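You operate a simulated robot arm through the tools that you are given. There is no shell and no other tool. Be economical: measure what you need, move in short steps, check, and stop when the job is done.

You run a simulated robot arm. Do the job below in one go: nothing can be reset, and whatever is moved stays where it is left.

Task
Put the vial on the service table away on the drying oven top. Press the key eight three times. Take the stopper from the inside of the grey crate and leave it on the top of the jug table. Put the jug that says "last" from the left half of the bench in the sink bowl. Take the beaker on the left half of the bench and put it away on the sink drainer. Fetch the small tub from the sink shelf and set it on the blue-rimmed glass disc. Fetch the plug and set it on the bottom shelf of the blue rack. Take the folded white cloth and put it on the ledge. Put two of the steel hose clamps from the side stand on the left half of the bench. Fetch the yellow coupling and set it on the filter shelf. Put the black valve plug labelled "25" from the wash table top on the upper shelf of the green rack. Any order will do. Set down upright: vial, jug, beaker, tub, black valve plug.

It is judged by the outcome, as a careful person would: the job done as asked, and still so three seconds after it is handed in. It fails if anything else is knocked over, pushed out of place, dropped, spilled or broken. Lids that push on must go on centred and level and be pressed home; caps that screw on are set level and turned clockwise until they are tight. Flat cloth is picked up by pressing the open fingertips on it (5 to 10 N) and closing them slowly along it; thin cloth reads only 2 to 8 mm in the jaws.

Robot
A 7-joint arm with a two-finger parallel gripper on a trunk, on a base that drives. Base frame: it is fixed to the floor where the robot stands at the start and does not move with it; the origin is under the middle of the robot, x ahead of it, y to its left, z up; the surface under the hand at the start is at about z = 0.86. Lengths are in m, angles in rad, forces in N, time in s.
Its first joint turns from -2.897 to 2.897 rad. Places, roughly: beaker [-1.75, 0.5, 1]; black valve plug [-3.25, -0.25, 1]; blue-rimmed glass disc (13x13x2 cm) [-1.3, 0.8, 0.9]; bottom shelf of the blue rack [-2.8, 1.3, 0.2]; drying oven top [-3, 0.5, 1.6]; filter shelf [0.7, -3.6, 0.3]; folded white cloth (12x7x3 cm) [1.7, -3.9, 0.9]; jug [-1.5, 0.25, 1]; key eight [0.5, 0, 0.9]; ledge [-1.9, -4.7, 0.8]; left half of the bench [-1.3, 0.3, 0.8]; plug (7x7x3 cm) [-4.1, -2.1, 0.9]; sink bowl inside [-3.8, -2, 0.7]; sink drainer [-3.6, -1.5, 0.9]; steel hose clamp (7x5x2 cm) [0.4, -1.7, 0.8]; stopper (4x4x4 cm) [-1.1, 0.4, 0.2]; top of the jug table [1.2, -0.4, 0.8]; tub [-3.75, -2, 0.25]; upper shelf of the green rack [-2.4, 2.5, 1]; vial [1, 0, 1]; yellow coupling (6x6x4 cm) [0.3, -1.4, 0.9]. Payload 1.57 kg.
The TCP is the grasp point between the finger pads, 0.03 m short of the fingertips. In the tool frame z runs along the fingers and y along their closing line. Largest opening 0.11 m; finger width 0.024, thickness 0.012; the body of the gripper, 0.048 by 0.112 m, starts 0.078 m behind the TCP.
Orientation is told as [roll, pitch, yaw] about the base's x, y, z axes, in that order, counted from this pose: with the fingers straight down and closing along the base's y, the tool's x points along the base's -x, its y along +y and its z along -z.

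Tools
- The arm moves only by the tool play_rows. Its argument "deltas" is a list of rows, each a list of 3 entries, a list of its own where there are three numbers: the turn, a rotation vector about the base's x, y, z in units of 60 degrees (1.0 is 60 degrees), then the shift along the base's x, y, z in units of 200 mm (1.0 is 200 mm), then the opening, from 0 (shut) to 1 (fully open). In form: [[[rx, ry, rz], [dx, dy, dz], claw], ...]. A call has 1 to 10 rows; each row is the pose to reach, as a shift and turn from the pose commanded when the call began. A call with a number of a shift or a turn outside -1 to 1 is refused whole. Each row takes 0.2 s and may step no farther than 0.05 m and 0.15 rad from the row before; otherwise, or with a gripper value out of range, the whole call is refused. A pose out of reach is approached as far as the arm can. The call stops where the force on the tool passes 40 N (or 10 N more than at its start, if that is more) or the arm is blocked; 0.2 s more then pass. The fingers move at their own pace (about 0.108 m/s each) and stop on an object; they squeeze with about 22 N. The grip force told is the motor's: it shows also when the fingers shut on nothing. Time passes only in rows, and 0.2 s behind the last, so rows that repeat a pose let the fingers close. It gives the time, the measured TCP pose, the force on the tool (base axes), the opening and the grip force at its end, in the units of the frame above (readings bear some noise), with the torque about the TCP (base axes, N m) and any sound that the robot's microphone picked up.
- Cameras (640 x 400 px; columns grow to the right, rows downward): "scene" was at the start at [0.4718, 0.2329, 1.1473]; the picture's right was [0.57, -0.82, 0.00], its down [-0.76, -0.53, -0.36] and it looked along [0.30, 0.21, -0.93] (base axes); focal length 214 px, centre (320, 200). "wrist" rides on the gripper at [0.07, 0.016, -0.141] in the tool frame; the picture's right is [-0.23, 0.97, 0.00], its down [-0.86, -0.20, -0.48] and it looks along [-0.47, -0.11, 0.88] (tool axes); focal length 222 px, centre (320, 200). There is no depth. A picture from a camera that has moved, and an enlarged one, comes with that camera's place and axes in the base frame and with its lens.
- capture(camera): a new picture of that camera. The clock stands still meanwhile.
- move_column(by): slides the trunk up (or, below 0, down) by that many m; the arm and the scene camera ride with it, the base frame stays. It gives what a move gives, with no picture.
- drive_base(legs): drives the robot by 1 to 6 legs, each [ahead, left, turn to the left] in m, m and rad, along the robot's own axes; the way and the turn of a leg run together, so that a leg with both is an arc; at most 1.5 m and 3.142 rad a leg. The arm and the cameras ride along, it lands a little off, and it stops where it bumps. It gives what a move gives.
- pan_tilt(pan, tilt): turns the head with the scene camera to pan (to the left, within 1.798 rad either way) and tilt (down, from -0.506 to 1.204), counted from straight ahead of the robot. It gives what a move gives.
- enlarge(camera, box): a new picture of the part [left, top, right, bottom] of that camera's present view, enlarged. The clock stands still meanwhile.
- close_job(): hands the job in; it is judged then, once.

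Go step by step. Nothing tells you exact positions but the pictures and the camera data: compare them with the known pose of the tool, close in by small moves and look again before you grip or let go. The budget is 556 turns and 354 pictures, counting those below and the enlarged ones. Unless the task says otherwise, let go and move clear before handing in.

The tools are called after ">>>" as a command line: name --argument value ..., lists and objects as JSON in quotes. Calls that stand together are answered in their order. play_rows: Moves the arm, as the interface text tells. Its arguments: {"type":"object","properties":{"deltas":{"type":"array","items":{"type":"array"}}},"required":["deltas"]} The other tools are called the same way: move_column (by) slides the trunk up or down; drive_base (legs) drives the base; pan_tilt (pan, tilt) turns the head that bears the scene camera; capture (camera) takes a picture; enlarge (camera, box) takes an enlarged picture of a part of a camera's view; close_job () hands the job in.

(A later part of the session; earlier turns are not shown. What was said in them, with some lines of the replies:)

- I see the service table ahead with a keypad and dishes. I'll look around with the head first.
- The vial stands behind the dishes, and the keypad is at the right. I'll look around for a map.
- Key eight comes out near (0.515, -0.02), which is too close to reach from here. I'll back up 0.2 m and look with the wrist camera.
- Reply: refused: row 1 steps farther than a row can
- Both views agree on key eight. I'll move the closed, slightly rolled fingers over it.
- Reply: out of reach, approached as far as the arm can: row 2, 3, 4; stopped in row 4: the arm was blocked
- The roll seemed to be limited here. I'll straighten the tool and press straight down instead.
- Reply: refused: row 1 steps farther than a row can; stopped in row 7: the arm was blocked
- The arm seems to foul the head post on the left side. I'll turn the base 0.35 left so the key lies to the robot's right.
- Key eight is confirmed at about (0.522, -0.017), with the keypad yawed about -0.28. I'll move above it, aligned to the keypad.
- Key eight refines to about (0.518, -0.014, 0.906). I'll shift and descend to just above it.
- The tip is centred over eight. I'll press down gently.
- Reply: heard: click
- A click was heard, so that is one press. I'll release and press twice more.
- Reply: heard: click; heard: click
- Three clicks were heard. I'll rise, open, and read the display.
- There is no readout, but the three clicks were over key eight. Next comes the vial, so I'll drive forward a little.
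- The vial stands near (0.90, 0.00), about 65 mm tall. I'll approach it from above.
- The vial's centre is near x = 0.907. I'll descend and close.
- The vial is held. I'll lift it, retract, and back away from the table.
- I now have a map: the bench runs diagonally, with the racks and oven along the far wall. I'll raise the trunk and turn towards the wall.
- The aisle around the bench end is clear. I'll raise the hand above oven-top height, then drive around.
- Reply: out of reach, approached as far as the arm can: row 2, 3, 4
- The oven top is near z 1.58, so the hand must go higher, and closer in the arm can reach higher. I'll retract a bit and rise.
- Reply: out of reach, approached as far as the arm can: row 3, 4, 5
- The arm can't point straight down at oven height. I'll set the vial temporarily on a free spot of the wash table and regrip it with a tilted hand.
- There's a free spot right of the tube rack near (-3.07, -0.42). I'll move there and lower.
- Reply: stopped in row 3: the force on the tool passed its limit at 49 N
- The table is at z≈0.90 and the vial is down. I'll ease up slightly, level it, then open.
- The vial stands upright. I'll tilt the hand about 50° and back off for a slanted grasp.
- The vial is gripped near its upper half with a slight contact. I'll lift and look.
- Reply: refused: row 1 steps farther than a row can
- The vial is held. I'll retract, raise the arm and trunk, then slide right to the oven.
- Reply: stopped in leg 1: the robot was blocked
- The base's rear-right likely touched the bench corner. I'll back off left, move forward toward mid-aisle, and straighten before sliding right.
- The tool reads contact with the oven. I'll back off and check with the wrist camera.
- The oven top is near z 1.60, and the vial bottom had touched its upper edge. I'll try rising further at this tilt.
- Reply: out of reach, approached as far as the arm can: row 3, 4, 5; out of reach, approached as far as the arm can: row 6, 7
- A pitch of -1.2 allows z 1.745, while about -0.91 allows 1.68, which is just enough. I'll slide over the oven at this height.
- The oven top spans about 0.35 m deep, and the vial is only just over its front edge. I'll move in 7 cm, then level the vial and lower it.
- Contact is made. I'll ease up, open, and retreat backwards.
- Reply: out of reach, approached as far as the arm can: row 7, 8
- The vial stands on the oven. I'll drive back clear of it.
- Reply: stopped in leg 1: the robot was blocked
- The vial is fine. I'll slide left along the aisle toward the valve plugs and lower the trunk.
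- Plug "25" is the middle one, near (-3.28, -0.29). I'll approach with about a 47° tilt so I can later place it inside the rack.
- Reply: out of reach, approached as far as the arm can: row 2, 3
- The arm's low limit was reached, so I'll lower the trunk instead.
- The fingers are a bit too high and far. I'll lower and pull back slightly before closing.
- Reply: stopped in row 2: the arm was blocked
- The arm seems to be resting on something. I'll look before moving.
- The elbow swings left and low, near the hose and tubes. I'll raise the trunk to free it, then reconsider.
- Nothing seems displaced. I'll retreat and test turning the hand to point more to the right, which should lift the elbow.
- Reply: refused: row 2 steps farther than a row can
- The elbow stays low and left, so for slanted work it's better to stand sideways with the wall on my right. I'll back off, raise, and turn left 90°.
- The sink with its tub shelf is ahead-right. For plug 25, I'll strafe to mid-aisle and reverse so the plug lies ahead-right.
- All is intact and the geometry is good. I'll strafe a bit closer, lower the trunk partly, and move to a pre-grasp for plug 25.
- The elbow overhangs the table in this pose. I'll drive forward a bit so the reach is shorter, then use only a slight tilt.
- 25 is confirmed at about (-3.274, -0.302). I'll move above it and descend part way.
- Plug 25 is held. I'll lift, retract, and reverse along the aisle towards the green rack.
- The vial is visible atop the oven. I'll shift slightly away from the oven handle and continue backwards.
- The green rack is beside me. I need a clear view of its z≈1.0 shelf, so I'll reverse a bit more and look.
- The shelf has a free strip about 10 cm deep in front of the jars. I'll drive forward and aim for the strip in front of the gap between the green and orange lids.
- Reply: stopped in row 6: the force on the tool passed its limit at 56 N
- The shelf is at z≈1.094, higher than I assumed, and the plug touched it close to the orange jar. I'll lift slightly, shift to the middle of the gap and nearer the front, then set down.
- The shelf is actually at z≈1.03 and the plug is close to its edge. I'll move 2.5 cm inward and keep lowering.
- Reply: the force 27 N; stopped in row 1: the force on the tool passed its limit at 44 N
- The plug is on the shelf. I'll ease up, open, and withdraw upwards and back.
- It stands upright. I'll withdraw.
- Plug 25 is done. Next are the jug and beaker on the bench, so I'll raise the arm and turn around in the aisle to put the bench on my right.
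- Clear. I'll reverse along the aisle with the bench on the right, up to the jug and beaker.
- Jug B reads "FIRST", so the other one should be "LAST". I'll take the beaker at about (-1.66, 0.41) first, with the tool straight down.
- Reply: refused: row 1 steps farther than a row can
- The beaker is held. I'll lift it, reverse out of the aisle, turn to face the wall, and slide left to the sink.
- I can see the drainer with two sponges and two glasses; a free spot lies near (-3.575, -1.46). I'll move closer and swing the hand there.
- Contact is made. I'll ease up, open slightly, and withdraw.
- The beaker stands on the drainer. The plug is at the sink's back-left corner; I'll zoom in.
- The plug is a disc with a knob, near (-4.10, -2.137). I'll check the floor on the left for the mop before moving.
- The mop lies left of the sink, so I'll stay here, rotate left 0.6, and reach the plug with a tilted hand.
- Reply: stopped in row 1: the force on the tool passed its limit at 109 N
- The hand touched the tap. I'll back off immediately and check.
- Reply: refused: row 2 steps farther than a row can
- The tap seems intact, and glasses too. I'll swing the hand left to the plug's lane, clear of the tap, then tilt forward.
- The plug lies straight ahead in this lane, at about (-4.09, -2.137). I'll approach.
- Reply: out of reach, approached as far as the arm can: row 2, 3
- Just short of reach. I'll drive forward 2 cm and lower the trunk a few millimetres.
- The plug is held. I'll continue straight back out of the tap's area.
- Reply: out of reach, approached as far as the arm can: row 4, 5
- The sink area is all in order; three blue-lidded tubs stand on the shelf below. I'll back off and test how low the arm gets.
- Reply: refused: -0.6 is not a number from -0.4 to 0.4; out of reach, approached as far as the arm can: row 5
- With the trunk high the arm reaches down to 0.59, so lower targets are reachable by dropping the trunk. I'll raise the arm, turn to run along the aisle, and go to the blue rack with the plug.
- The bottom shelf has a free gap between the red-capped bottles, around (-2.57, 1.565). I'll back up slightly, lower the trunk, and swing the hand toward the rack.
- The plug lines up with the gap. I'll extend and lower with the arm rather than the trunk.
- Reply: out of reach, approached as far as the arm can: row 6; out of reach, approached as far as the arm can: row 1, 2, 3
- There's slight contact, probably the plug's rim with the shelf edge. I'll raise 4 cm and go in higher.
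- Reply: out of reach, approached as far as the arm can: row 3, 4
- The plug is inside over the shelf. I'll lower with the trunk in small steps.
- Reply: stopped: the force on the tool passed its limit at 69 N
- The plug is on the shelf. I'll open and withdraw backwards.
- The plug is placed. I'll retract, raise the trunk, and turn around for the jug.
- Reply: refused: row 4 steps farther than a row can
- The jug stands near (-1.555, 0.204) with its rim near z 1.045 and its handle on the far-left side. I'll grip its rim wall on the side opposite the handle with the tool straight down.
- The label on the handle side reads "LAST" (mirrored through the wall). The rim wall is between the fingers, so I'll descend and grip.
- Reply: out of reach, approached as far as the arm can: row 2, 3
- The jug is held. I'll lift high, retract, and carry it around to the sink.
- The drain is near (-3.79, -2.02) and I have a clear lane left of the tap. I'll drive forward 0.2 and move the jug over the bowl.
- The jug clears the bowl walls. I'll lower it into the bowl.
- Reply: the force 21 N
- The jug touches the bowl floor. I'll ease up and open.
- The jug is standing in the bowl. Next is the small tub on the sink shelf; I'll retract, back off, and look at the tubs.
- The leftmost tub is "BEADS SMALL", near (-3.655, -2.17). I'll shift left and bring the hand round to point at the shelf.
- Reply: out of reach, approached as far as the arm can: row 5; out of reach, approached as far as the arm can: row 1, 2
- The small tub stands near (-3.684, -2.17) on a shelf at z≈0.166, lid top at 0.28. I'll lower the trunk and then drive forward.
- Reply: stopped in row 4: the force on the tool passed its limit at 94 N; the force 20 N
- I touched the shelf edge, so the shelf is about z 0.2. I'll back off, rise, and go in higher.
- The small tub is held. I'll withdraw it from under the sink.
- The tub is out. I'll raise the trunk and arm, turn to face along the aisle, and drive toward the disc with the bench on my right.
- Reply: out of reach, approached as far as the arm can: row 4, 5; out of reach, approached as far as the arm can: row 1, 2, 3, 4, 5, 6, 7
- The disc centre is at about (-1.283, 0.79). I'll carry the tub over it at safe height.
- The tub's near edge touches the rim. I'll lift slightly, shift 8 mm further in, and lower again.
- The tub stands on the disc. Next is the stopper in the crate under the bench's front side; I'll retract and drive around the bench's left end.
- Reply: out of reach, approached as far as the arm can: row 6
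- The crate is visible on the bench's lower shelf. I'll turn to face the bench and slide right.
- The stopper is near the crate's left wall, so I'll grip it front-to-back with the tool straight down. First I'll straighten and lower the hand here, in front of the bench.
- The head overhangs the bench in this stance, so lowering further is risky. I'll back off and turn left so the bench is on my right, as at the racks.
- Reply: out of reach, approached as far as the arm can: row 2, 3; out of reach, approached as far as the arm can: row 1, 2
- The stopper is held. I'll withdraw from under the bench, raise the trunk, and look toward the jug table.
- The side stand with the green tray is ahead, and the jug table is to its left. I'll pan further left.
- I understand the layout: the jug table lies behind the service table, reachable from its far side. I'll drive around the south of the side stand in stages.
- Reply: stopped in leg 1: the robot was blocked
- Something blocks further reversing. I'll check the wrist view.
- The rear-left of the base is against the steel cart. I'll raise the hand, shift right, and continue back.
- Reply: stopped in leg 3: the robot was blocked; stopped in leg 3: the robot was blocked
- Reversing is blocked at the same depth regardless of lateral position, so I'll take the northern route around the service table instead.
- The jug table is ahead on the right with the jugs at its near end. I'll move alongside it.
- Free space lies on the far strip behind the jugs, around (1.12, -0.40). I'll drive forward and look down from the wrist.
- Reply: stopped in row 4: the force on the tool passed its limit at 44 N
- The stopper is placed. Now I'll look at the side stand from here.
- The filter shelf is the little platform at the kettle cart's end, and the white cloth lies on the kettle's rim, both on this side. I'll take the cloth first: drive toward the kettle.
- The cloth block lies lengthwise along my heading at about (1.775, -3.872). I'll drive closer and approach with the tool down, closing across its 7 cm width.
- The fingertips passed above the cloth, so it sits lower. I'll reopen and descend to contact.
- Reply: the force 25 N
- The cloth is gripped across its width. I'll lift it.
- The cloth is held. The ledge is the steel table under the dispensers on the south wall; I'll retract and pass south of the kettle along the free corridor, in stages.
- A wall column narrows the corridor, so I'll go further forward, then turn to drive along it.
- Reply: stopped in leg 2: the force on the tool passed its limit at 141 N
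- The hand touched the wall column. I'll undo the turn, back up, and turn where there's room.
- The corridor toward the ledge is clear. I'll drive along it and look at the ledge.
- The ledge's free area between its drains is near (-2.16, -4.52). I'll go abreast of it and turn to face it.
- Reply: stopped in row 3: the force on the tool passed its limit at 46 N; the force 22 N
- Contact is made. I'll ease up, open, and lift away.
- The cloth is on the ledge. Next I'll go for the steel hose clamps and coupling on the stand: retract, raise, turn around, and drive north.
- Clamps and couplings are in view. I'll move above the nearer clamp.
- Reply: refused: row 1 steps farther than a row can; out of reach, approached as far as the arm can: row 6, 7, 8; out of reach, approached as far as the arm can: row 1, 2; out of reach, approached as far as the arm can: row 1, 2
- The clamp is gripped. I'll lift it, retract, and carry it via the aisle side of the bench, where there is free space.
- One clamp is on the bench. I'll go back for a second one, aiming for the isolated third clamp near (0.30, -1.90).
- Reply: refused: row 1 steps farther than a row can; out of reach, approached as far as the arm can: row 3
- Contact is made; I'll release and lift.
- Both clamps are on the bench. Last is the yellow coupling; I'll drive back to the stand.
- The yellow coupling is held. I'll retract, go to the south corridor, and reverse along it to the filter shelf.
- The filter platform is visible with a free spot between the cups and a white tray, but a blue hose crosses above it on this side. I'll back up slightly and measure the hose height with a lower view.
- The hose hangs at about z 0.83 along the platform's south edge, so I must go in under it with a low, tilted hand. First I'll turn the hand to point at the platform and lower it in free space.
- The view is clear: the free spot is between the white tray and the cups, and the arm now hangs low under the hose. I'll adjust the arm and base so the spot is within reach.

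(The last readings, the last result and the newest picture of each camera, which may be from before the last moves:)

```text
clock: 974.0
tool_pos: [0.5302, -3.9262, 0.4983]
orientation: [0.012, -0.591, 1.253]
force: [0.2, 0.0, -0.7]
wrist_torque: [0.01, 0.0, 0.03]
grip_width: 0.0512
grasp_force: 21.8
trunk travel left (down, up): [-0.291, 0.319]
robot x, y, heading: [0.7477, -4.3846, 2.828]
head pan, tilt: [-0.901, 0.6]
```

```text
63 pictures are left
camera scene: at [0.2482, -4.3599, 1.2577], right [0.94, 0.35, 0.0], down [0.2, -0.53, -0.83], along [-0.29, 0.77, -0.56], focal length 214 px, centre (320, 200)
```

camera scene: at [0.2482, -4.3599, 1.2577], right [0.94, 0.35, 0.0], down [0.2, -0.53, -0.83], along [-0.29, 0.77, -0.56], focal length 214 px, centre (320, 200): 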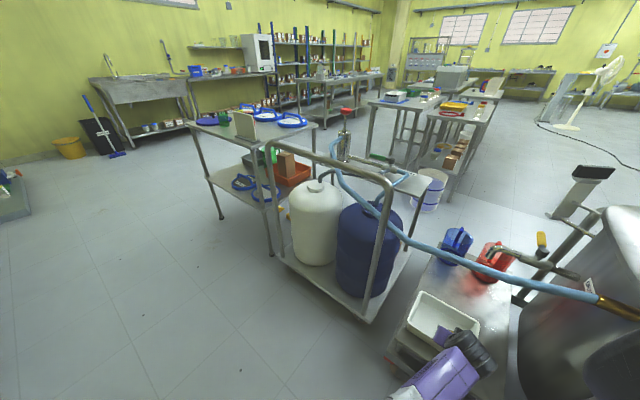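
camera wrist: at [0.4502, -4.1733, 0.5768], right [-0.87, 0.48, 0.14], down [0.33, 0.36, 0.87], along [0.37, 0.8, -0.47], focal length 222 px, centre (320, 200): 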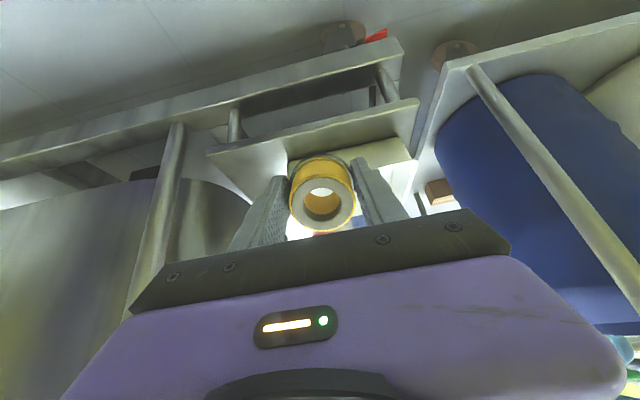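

>>> play_rows --deltas '[[[0, 0, 0], [0, 0, 0.2], 0.3], [[0, 0, 0], [0, 0, 0.4], 0.3], [[0, 0, 0], [0, 0, 0.6], 0.3]]'

>>> move_column --by -0.14

>>> play_rows --deltas '[[[0, 0, 0], [0.07, 0.2, 0], 0.3], [[0, 0, 0], [0.14, 0.41, 0], 0.3], [[0, 0, 0], [0.22, 0.62, 0], 0.3], [[0, 0, 0], [0.29, 0.82, 0], 0.3], [[0, 0, 0], [0.35, 1.0, 0], 0.3]]'

>>> capture --camera "scene"

>>> capture --camera "wrist"

```text
clock: 974.8
tool_pos: [0.5302, -3.9266, 0.6186]
orientation: [0.011, -0.588, 1.253]
force: [-0.9, -0.4, -1.6]
wrist_torque: [0.01, 0.0, 0.02]
grip_width: 0.0509
grasp_force: 21.8
trunk travel left (down, up): [-0.291, 0.319]
robot x, y, heading: [0.746, -4.3808, 2.834]
head pan, tilt: [-0.901, 0.6]
```

```text
clock: 976.5
tool_pos: [0.5296, -3.926, 0.4786]
orientation: [0.01, -0.591, 1.254]
force: [-0.5, -0.2, -1.2]
wrist_torque: [-0.02, 0.01, 0.03]
grip_width: 0.051
grasp_force: 21.4
trunk travel left (down, up): [-0.151, 0.459]
robot x, y, heading: [0.7474, -4.3824, 2.831]
head pan, tilt: [-0.901, 0.6]
```

```text
clock: 977.7
tool_pos: [0.5993, -3.7274, 0.4796]
orientation: [0.01, -0.588, 1.254]
force: [-1.1, -0.1, -0.7]
wrist_torque: [-0.05, 0.0, -0.03]
grip_width: 0.0507
grasp_force: 22.1
trunk travel left (down, up): [-0.151, 0.459]
robot x, y, heading: [0.7479, -4.3864, 2.833]
head pan, tilt: [-0.901, 0.6]
```

```text
62 pictures are left
camera scene: at [0.2481, -4.3603, 1.1176], right [0.94, 0.35, 0.0], down [0.2, -0.53, -0.83], along [-0.29, 0.77, -0.56], focal length 214 px, centre (320, 200)
```

scene: 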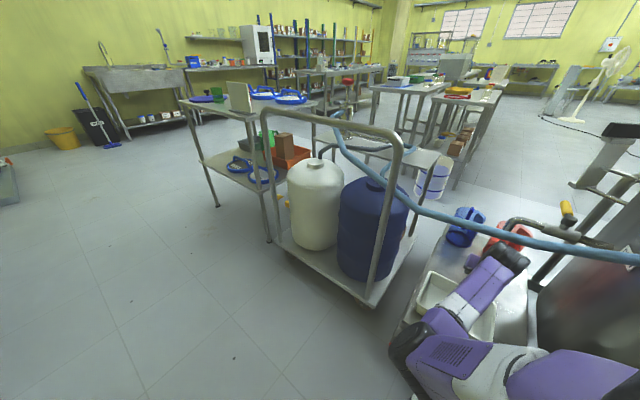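

```text
61 pictures are left
camera wrist: at [0.5434, -3.8514, 0.5581], right [-0.87, 0.48, 0.13], down [0.33, 0.36, 0.87], along [0.37, 0.8, -0.47], focal length 222 px, centre (320, 200)
```

wrist: 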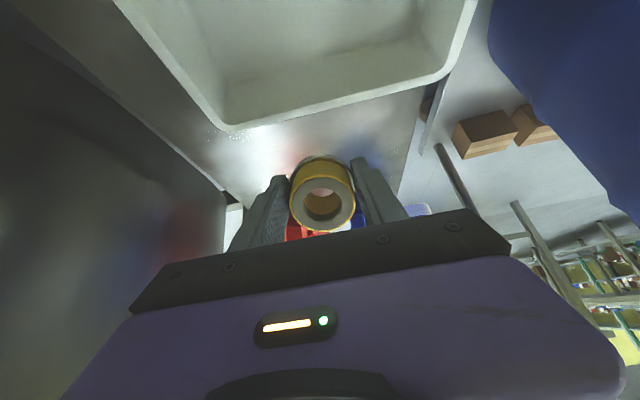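

>>> play_rows --deltas '[[[0, 0, 0], [0.02, 0.06, -0.1], 0.3], [[0, 0, 0], [0.05, 0.16, -0.22], 0.3], [[0, 0, 0], [0.1, 0.32, -0.26], 0.3], [[0, 0, 0], [0.16, 0.5, -0.28], 0.3], [[0, 0, 0], [0.22, 0.68, -0.3], 0.3], [[0, 0, 0], [0.28, 0.82, -0.32], 0.3]]'

>>> capture --camera "wrist"

>>> capture --camera "scene"

```text
clock: 979.1
tool_pos: [0.6577, -3.5619, 0.4143]
orientation: [0.009, -0.591, 1.253]
force: [-0.3, -0.5, -2.0]
wrist_torque: [0.04, -0.04, 0.0]
grip_width: 0.0509
grasp_force: 21.8
trunk travel left (down, up): [-0.151, 0.459]
robot x, y, heading: [0.7493, -4.3849, 2.834]
head pan, tilt: [-0.901, 0.6]
```

```text
60 pictures are left
camera wrist: at [0.6007, -3.6873, 0.4931], right [-0.87, 0.48, 0.13], down [0.33, 0.36, 0.87], along [0.37, 0.8, -0.47], focal length 222 px, centre (320, 200)
```

wrist: 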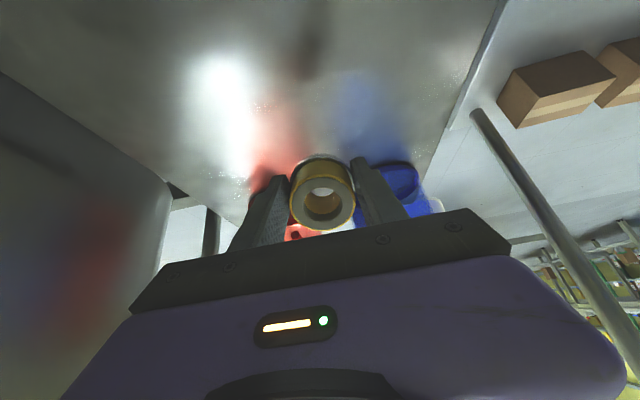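

```text
59 pictures are left
camera scene: at [0.248, -4.3602, 1.1176], right [0.94, 0.35, 0.0], down [0.2, -0.53, -0.82], along [-0.29, 0.77, -0.57], focal length 214 px, centre (320, 200)
```

scene: 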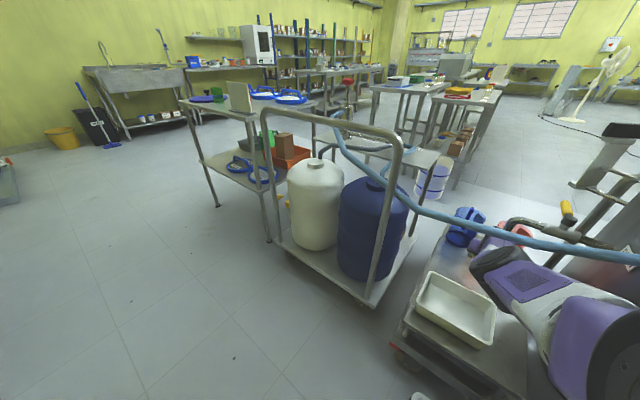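

>>> play_rows --deltas '[[[0, 0, 0], [0, 0, -0.08], 0.3], [[0, 0, 0], [0, 0, -0.16], 0.3], [[0, 0, 0], [0, 0, -0.22], 0.3], [[0, 0, 0], [0, 0, -0.26], 0.3]]'

>>> play_rows --deltas '[[[0, 0, 0], [0, 0, -0.02], 0.3], [[0, 0, 0], [0, 0, -0.04], 0.3], [[0, 0, 0], [0, 0, -0.06], 0.3]]'

>>> capture --camera "wrist"

```text
clock: 980.1
tool_pos: [0.656, -3.5708, 0.3857]
orientation: [0.009, -0.589, 1.254]
force: [0.2, 0.9, -1.2]
wrist_torque: [-0.04, 0.03, -0.02]
grip_width: 0.0507
grasp_force: 21.7
out of reach, approached as far as the arm can: row 2, 3, 4
trunk travel left (down, up): [-0.151, 0.459]
robot x, y, heading: [0.7464, -4.3864, 2.829]
head pan, tilt: [-0.901, 0.6]
```

```text
clock: 980.9
tool_pos: [0.656, -3.5722, 0.383]
orientation: [0.01, -0.591, 1.252]
force: [-0.3, -0.1, -0.4]
wrist_torque: [-0.01, -0.03, 0.02]
grip_width: 0.0509
grasp_force: 22.1
out of reach, approached as far as the arm can: row 2, 3
trunk travel left (down, up): [-0.151, 0.459]
robot x, y, heading: [0.7481, -4.3826, 2.834]
head pan, tilt: [-0.901, 0.6]
```

```text
58 pictures are left
camera wrist: at [0.5993, -3.6982, 0.4612], right [-0.87, 0.48, 0.14], down [0.33, 0.36, 0.87], along [0.37, 0.8, -0.47], focal length 222 px, centre (320, 200)
```

wrist: 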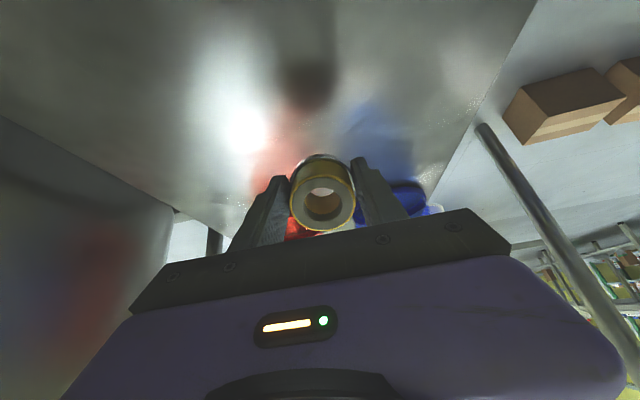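

Reach limit of the arm: I'll continue down with the trunk in small steps.

>>> move_column --by -0.025

>>> move_column --by -0.01

>>> capture --camera "wrist"

```text
clock: 981.6
tool_pos: [0.6557, -3.573, 0.3572]
orientation: [0.011, -0.591, 1.252]
force: [-0.4, 0.3, -2.0]
wrist_torque: [-0.01, 0.0, -0.02]
grip_width: 0.0507
grasp_force: 21.2
trunk travel left (down, up): [-0.126, 0.484]
robot x, y, heading: [0.7482, -4.3828, 2.833]
head pan, tilt: [-0.901, 0.6]
```

```text
clock: 982.2
tool_pos: [0.657, -3.573, 0.3489]
orientation: [0.009, -0.596, 1.252]
force: [1.4, 1.8, 6.5]
wrist_torque: [0.08, -0.06, -0.03]
grip_width: 0.0511
grasp_force: 21.9
trunk travel left (down, up): [-0.116, 0.494]
robot x, y, heading: [0.7454, -4.3868, 2.833]
head pan, tilt: [-0.901, 0.6]
```

```text
57 pictures are left
camera wrist: at [0.5999, -3.6971, 0.4275], right [-0.87, 0.48, 0.14], down [0.33, 0.35, 0.87], along [0.37, 0.8, -0.47], focal length 222 px, centre (320, 200)
```

wrist: 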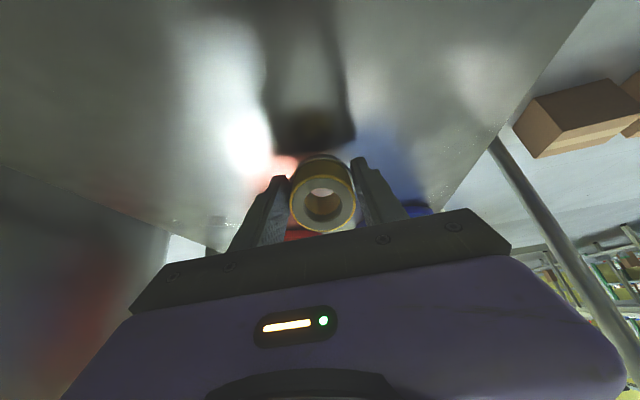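

The coupling's edge touches the platform. I'll reduce the tilt gradually so it sits flatter before releasing.

>>> play_rows --deltas '[[[0, 0, 0], [0, 0, 0.02], 0.3], [[-0.1, 0.033, 0], [0, 0, 0.02], 0.3], [[-0.2, 0.066, 0], [0, 0, 0.02], 0.3], [[-0.31, 0.1, 0], [0, 0, 0.02], 0.3]]'

>>> capture --camera "wrist"

>>> capture --camera "scene"

```text
clock: 983.4
tool_pos: [0.6413, -3.641, 0.3574]
orientation: [0.01, -0.167, 1.24]
force: [0.6, -0.6, -0.7]
wrist_torque: [0.01, 0.0, -0.02]
grip_width: 0.0511
grasp_force: 22.1
out of reach, approached as far as the arm can: row 2, 3, 4
trunk travel left (down, up): [-0.116, 0.494]
robot x, y, heading: [0.7473, -4.3867, 2.831]
head pan, tilt: [-0.901, 0.6]
stopped in row 4: the arm was blocked; the commanded pose is now the measured one
```

```text
56 pictures are left
camera wrist: at [0.5977, -3.7235, 0.4858], right [-0.85, 0.53, 0.05], down [0.44, 0.66, 0.61], along [0.29, 0.54, -0.79], focal length 222 px, centre (320, 200)
```

wrist: 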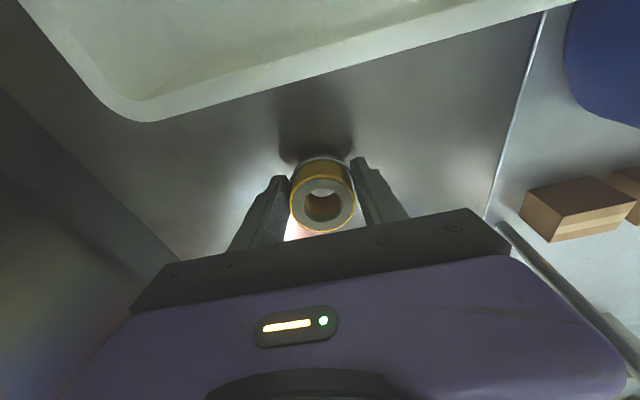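

```text
55 pictures are left
camera scene: at [0.2488, -4.3613, 1.0833], right [0.94, 0.35, 0.0], down [0.2, -0.53, -0.82], along [-0.29, 0.77, -0.57], focal length 214 px, centre (320, 200)
```

scene: 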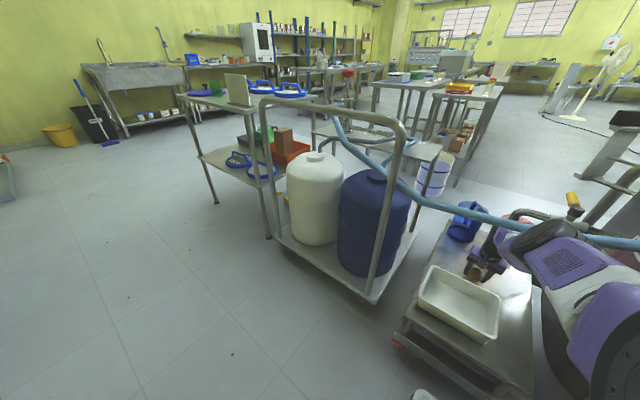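

The coupling is now nearly upright just above the platform. I'll lower the last centimetre and release.

>>> move_column --by -0.01

>>> capture --camera "wrist"

```text
clock: 984.0
tool_pos: [0.644, -3.635, 0.3563]
orientation: [0.01, -0.181, 1.24]
force: [0.6, 0.3, -1.1]
wrist_torque: [0.0, 0.01, -0.02]
grip_width: 0.0511
grasp_force: 21.8
trunk travel left (down, up): [-0.106, 0.504]
robot x, y, heading: [0.7469, -4.387, 2.829]
head pan, tilt: [-0.901, 0.6]
```

```text
54 pictures are left
camera wrist: at [0.5991, -3.7192, 0.4818], right [-0.85, 0.53, 0.05], down [0.44, 0.65, 0.62], along [0.29, 0.55, -0.78], focal length 222 px, centre (320, 200)
```

wrist: 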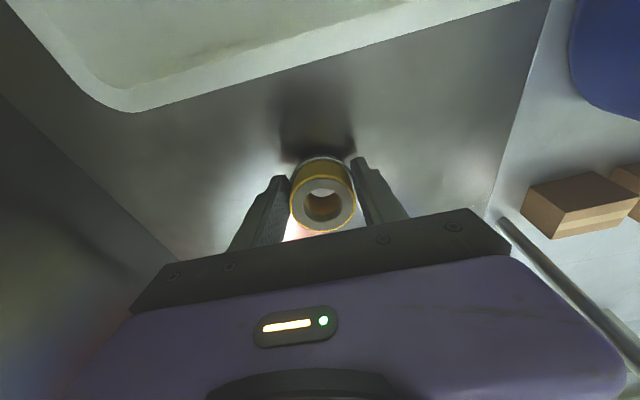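

>>> play_rows --deltas '[[[0.05, -0.016, 0], [0, 0, -0.02], 0.3], [[0.08, -0.026, 0], [0, 0, -0.05], 0.3], [[0.1, -0.033, 0], [0, 0, -0.07], 0.3]]'

>>> capture --camera "wrist"

>>> enlarge --camera "scene" --box '[400, 180, 640, 350]'

```text
clock: 984.8
tool_pos: [0.6472, -3.6205, 0.3429]
orientation: [0.009, -0.298, 1.241]
force: [-2.9, -5.5, 18.7]
wrist_torque: [-0.4, -0.23, -0.15]
grip_width: 0.051
grasp_force: 22.2
out of reach, approached as far as the arm can: row 1, 2, 3
trunk travel left (down, up): [-0.106, 0.504]
robot x, y, heading: [0.7496, -4.3893, 2.834]
head pan, tilt: [-0.901, 0.6]
stopped in row 3: the force on the tool passed its limit at 71 N (the readings are from after the stop); the commanded pose is now the measured one
```

```text
53 pictures are left
camera wrist: at [0.5992, -3.718, 0.4573], right [-0.85, 0.52, 0.08], down [0.41, 0.57, 0.71], along [0.32, 0.63, -0.7], focal length 222 px, centre (320, 200)
```

wrist: 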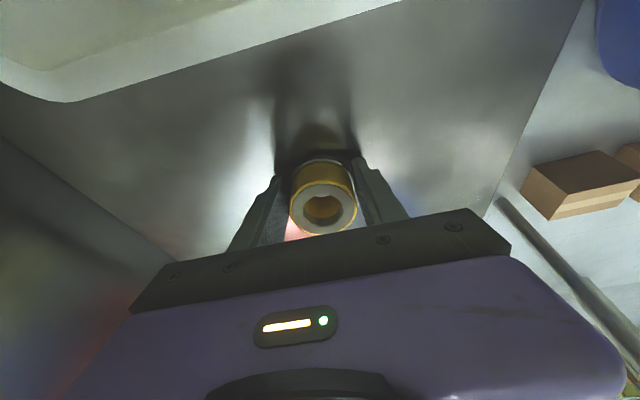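

```text
2.35 times, centred on (520, 265) of scene
camera zoom: at [0.2488, -4.3629, 1.0725], right [0.94, 0.35, 0.0], down [0.2, -0.53, -0.83], along [-0.29, 0.77, -0.56], focal length 505 px, centre (-151, 47)
```

zoom: 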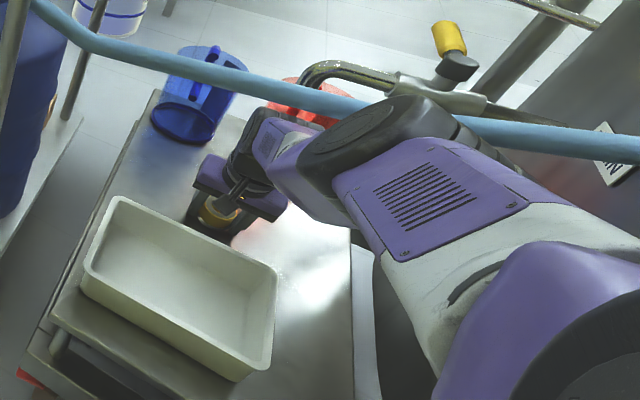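

The coupling is down on the platform between the tray and cups. I'll ease up and open.

>>> play_rows --deltas '[[[0, 0, 0], [0, 0, 0.015], 0.35], [[0, 0, 0], [0, 0, 0.015], 0.5], [[0, 0, 0], [0, 0, 0.015], 0.65], [[0, 0, 0], [0, 0, 0.015], 0.7], [[0, 0, 0], [0, 0, 0.015], 0.7]]'

>>> capture --camera "wrist"

```text
clock: 986.0
tool_pos: [0.6475, -3.622, 0.3423]
orientation: [0.01, -0.292, 1.241]
force: [-7.9, -1.3, 9.5]
wrist_torque: [-0.19, -0.11, -0.13]
grip_width: 0.0706
grasp_force: 0.1
trunk travel left (down, up): [-0.106, 0.504]
robot x, y, heading: [0.7499, -4.387, 2.831]
head pan, tilt: [-0.901, 0.6]
```

```text
51 pictures are left
camera wrist: at [0.5989, -3.7185, 0.4582], right [-0.85, 0.52, 0.07], down [0.41, 0.58, 0.7], along [0.32, 0.63, -0.71], focal length 222 px, centre (320, 200)
```

wrist: 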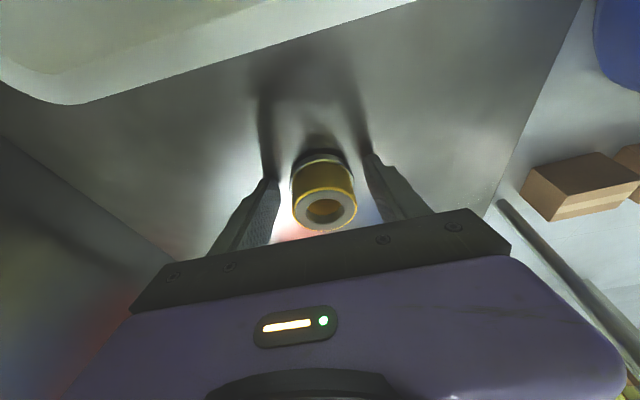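

>>> play_rows --deltas '[[[0, 0, 0], [0, 0, 0.08], 0.75], [[0.07, -0.022, 0], [0, 0, 0.2], 0.75], [[0.14, -0.045, 0], [0.01, 0.03, 0.32], 0.75], [[0.21, -0.068, 0], [0.01, 0.03, 0.42], 0.75], [[0.272, -0.089, 0], [0.0, 0.0, 0.46], 0.75]]'

>>> capture --camera "wrist"

>>> capture --camera "scene"

```text
clock: 987.2
tool_pos: [0.6727, -3.5499, 0.3929]
orientation: [0.016, -0.588, 1.233]
force: [0.1, -1.3, -0.2]
wrist_torque: [0.0, 0.01, 0.0]
grip_width: 0.0827
grasp_force: 0.0
out of reach, approached as far as the arm can: row 1, 2, 3, 4, 5
trunk travel left (down, up): [-0.106, 0.504]
robot x, y, heading: [0.7511, -4.3876, 2.828]
head pan, tilt: [-0.901, 0.6]
```

```text
50 pictures are left
camera wrist: at [0.614, -3.6737, 0.472], right [-0.86, 0.49, 0.14], down [0.34, 0.35, 0.87], along [0.38, 0.8, -0.47], focal length 222 px, centre (320, 200)
```

wrist: 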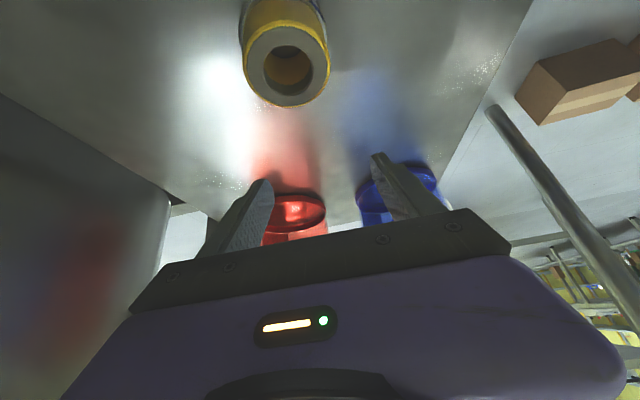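

```text
49 pictures are left
camera scene: at [0.2494, -4.3623, 1.0729], right [0.94, 0.35, 0.0], down [0.2, -0.53, -0.83], along [-0.29, 0.77, -0.56], focal length 214 px, centre (320, 200)
```

scene: 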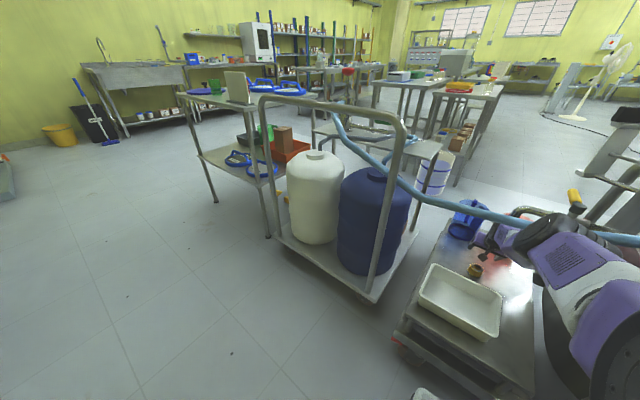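

The coupling stands upright on the platform. I'll withdraw the hand backwards, under the hose.

>>> play_rows --deltas '[[[0, 0, 0], [0, 0, 0.1], 0.85], [[0, 0, 0], [-0.05, -0.15, 0.15], 0.85], [[0, 0, 0], [-0.12, -0.36, 0.15], 0.85], [[0, 0, 0], [-0.19, -0.56, 0.15], 0.85], [[0, 0, 0], [-0.26, -0.77, 0.15], 0.85], [[0, 0, 0], [-0.33, -0.98, 0.15], 0.85]]'

>>> capture --camera "scene"

```text
clock: 988.6
tool_pos: [0.6423, -3.5707, 0.3422]
orientation: [0.016, -0.597, 1.239]
force: [-2.8, -5.6, 11.6]
wrist_torque: [-0.3, -0.52, -0.34]
grip_width: 0.093
grasp_force: 0.0
out of reach, approached as far as the arm can: row 1, 2, 3, 4, 5, 6
trunk travel left (down, up): [-0.106, 0.504]
robot x, y, heading: [0.7519, -4.3868, 2.833]
head pan, tilt: [-0.901, 0.6]
```

```text
48 pictures are left
camera scene: at [0.2486, -4.3626, 1.0731], right [0.94, 0.35, 0.0], down [0.2, -0.53, -0.83], along [-0.29, 0.77, -0.56], focal length 214 px, centre (320, 200)
```

scene: 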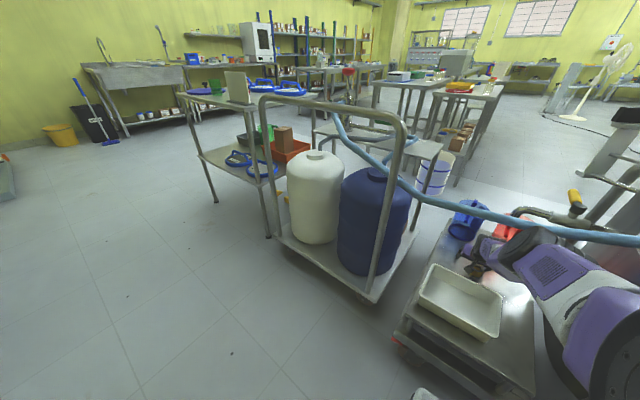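

>>> move_column --by 0.05

>>> capture --camera "wrist"

```text
clock: 989.5
tool_pos: [0.6424, -3.5731, 0.3895]
orientation: [0.016, -0.593, 1.238]
force: [0.1, -0.2, 0.6]
wrist_torque: [0.01, 0.01, 0.01]
grip_width: 0.0933
grasp_force: 0.0
trunk travel left (down, up): [-0.156, 0.454]
robot x, y, heading: [0.7482, -4.3836, 2.832]
head pan, tilt: [-0.901, 0.6]
```

```text
47 pictures are left
camera wrist: at [0.5845, -3.6979, 0.4682], right [-0.86, 0.49, 0.14], down [0.34, 0.35, 0.87], along [0.38, 0.8, -0.47], focal length 222 px, centre (320, 200)
```

wrist: 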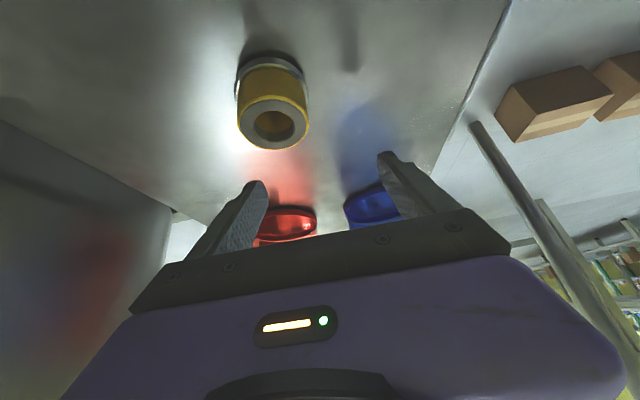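

>>> move_column --by 0.03

>>> play_rows --deltas '[[[0, 0, 0], [0.04, -0.1, 0], 0.85], [[0, 0, 0], [0.02, -0.3, 0], 0.85], [[0, 0, 0], [-0.05, -0.5, 0], 0.85]]'

>>> capture --camera "wrist"

```text
clock: 990.2
tool_pos: [0.6353, -3.5945, 0.3897]
orientation: [0.014, -0.548, 1.241]
force: [0.4, -0.6, -0.3]
wrist_torque: [0.03, 0.0, -0.01]
grip_width: 0.0936
grasp_force: 0.0
trunk travel left (down, up): [-0.186, 0.424]
robot x, y, heading: [0.7513, -4.389, 2.835]
head pan, tilt: [-0.901, 0.6]
```

```text
clock: 991.0
tool_pos: [0.6527, -3.6076, 0.3744]
orientation: [0.014, -0.597, 1.235]
force: [0.0, 0.0, -0.1]
wrist_torque: [-0.03, 0.01, 0.01]
grip_width: 0.0933
grasp_force: 0.2
out of reach, approached as far as the arm can: row 1, 2, 3
trunk travel left (down, up): [-0.186, 0.424]
robot x, y, heading: [0.7506, -4.3891, 2.827]
head pan, tilt: [-0.901, 0.6]
```

```text
46 pictures are left
camera wrist: at [0.5943, -3.7331, 0.4529], right [-0.86, 0.49, 0.14], down [0.34, 0.35, 0.87], along [0.38, 0.8, -0.47], focal length 222 px, centre (320, 200)
```

wrist: 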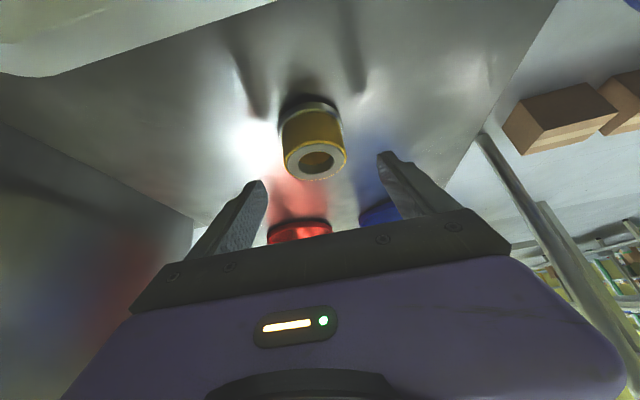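

The arm is pressing up against the hose, so I must not raise it here. I'll lower the trunk a touch, tilt the hand more, and back out by moving the base.

>>> move_column --by -0.025

>>> play_rows --deltas '[[[0.07, -0.023, 0], [0, 0, 0.04], 0.85], [[0.14, -0.046, 0], [0, 0, 0.08], 0.85], [[0.2, -0.066, 0], [0, 0, 0.12], 0.85]]'

>>> capture --camera "wrist"

>>> enlarge --camera "scene" --box '[400, 180, 640, 350]'

```text
clock: 991.8
tool_pos: [0.6503, -3.609, 0.3468]
orientation: [0.014, -0.593, 1.239]
force: [1.0, 0.1, 0.2]
wrist_torque: [0.02, 0.0, 0.0]
grip_width: 0.0937
grasp_force: 0.0
trunk travel left (down, up): [-0.161, 0.449]
robot x, y, heading: [0.747, -4.3857, 2.83]
head pan, tilt: [-0.901, 0.6]
```

```text
clock: 992.6
tool_pos: [0.6552, -3.5915, 0.3559]
orientation: [0.019, -0.815, 1.235]
force: [0.3, -0.2, -0.4]
wrist_torque: [-0.02, 0.01, -0.02]
grip_width: 0.0931
grasp_force: 0.1
out of reach, approached as far as the arm can: row 1, 2, 3
trunk travel left (down, up): [-0.161, 0.449]
robot x, y, heading: [0.7469, -4.3875, 2.833]
head pan, tilt: [-0.901, 0.6]
```

```text
45 pictures are left
camera wrist: at [0.5928, -3.729, 0.4014], right [-0.87, 0.45, 0.18], down [0.28, 0.16, 0.95], along [0.4, 0.88, -0.26], focal length 222 px, centre (320, 200)
```

wrist: 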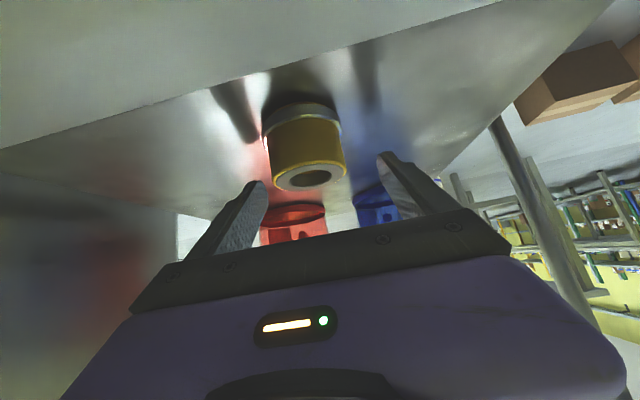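

```text
2.35 times, centred on (520, 265) of scene
camera zoom: at [0.2488, -4.3624, 1.1277], right [0.94, 0.35, 0.0], down [0.2, -0.53, -0.83], along [-0.29, 0.77, -0.56], focal length 505 px, centre (-151, 47)
```

zoom: 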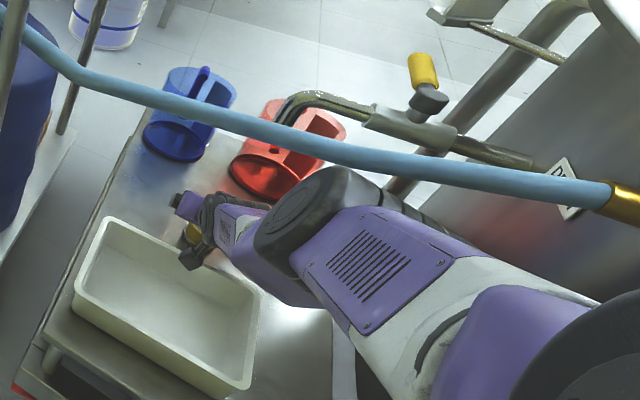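

>>> move_column --by 0.03

>>> play_rows --deltas '[[[0.07, -0.023, 0], [0, 0, 0.03], 0.85], [[0.14, -0.046, 0], [0, 0, 0.06], 0.85]]'

>>> enlarge --camera "scene" --box '[400, 180, 640, 350]'

```text
clock: 993.3
tool_pos: [0.6549, -3.5907, 0.3845]
orientation: [0.02, -0.814, 1.235]
force: [-0.1, 0.4, -0.3]
wrist_torque: [0.02, 0.02, 0.0]
grip_width: 0.0934
grasp_force: 0.1
trunk travel left (down, up): [-0.191, 0.419]
robot x, y, heading: [0.751, -4.3861, 2.832]
head pan, tilt: [-0.901, 0.6]
```

```text
clock: 993.9
tool_pos: [0.6557, -3.5884, 0.3867]
orientation: [0.029, -0.868, 1.234]
force: [0.0, -0.3, -0.9]
wrist_torque: [0.01, 0.0, -0.04]
grip_width: 0.0936
grasp_force: 0.0
out of reach, approached as far as the arm can: row 1, 2
trunk travel left (down, up): [-0.191, 0.419]
robot x, y, heading: [0.749, -4.3851, 2.833]
head pan, tilt: [-0.901, 0.6]
```

```text
2.35 times, centred on (520, 265) of scene
camera zoom: at [0.2488, -4.3624, 1.1577], right [0.94, 0.35, 0.0], down [0.2, -0.53, -0.83], along [-0.29, 0.77, -0.56], focal length 505 px, centre (-151, 47)
```

zoom: 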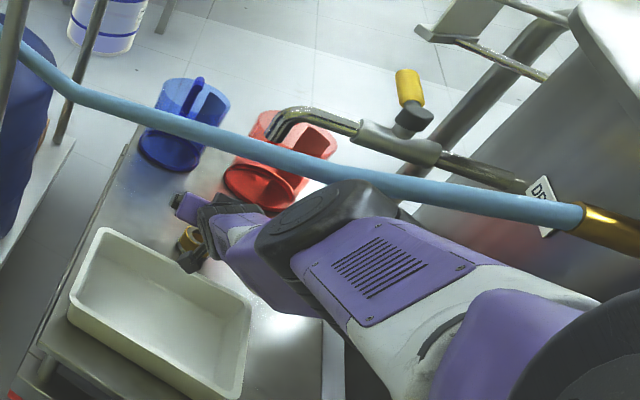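

>>> move_column --by 0.025

```text
clock: 994.6
tool_pos: [0.656, -3.5886, 0.4114]
orientation: [0.028, -0.87, 1.235]
force: [0.6, 0.8, 0.5]
wrist_torque: [-0.01, 0.0, 0.0]
grip_width: 0.0936
grasp_force: 0.1
trunk travel left (down, up): [-0.216, 0.394]
robot x, y, heading: [0.7507, -4.3859, 2.829]
head pan, tilt: [-0.901, 0.6]
```

The hand rose freely and its tips are above the tray rim. I'll back out by sliding the base left in small steps.

>>> drive_base --legs '[[0, 0.1, 0]]'

>>> capture --camera "scene"

```text
clock: 995.8
tool_pos: [0.6241, -3.6824, 0.412]
orientation: [0.031, -0.868, 1.235]
force: [0.7, 0.4, -0.6]
wrist_torque: [-0.01, -0.02, 0.0]
grip_width: 0.0934
grasp_force: 0.0
trunk travel left (down, up): [-0.216, 0.394]
robot x, y, heading: [0.7153, -4.4799, 2.834]
head pan, tilt: [-0.901, 0.6]
```

```text
42 pictures are left
camera scene: at [0.2183, -4.4576, 1.1827], right [0.94, 0.35, 0.0], down [0.2, -0.53, -0.83], along [-0.29, 0.77, -0.56], focal length 214 px, centre (320, 200)
```

scene: 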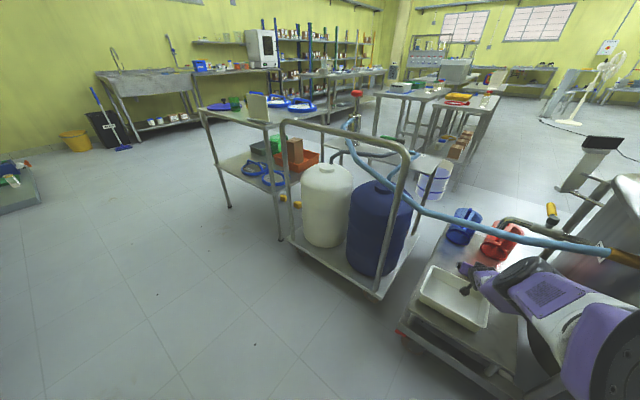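

>>> drive_base --legs '[[0, 0.12, 0], [0, 0.2, 0]]'

>>> capture --camera "scene"

>>> capture --camera "wrist"

```text
clock: 998.2
tool_pos: [0.5259, -3.9883, 0.4114]
orientation: [0.029, -0.869, 1.235]
force: [0.4, -0.6, 0.1]
wrist_torque: [-0.02, -0.01, 0.0]
grip_width: 0.0937
grasp_force: 0.2
trunk travel left (down, up): [-0.216, 0.394]
robot x, y, heading: [0.6246, -4.7895, 2.833]
head pan, tilt: [-0.901, 0.6]
```

```text
41 pictures are left
camera scene: at [0.1208, -4.7627, 1.1827], right [0.94, 0.35, 0.0], down [0.2, -0.53, -0.83], along [-0.29, 0.77, -0.56], focal length 214 px, centre (320, 200)
```

scene: 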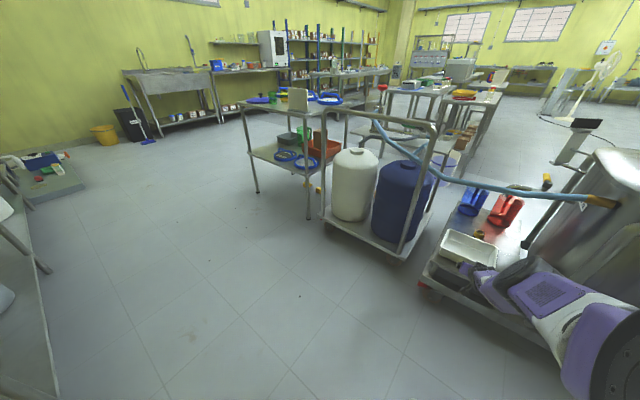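

```text
40 pictures are left
camera wrist: at [0.4645, -4.1287, 0.4503], right [-0.88, 0.44, 0.19], down [0.26, 0.11, 0.96], along [0.4, 0.89, -0.21], focal length 222 px, centre (320, 200)
```

wrist: 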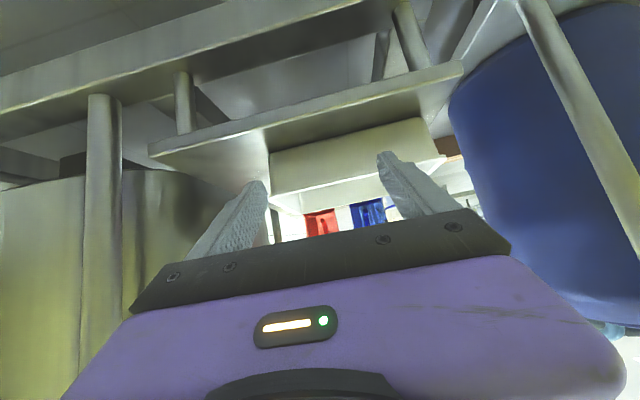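

Out and clear. I'll zoom to confirm the coupling's state on the platform.

>>> enlarge --camera "scene" --box '[400, 160, 560, 290]'

```text
3.08 times, centred on (480, 225) of scene
camera zoom: at [0.1208, -4.7627, 1.1827], right [0.94, 0.35, 0.0], down [0.2, -0.53, -0.83], along [-0.29, 0.77, -0.56], focal length 660 px, centre (-172, 123)
```

zoom: 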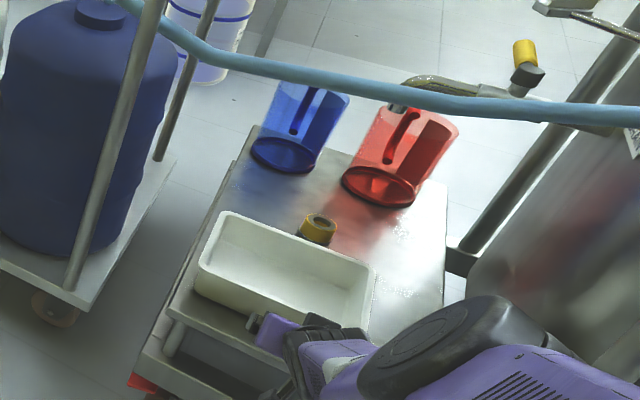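

Everything on the list has been placed, and the hand is empty and clear of all objects. I'm handing in.

>>> close_job

```text
The job is handed in.
```

The job is handed in, and all eleven tasks were carried out.

- **Key eight:** three clicks were heard with the fingertip over it, but the keypad shows no readout to confirm the count.
- **Bumps on the way:**
  - I hit the sink tap with the hand at 109 N, and it may have swivelled slightly.
  - I hit a wall column at 141 N and the sink shelf edge at 94 N.
  - The oven front was nudged with the vial in hand, the base bumped the bench, and it was blocked near the bucket by the stand.
  - The arm pressed against the blue hose at the kettle.
  - I saw nothing fallen or broken afterwards.
- **Shelf and ledge choices:** I took the green rack's upper shelf to be the one at about 1.03 m, although there is another shelf above it. I took the ledge to be the steel table under the dispensers. Both follow the positions you gave.
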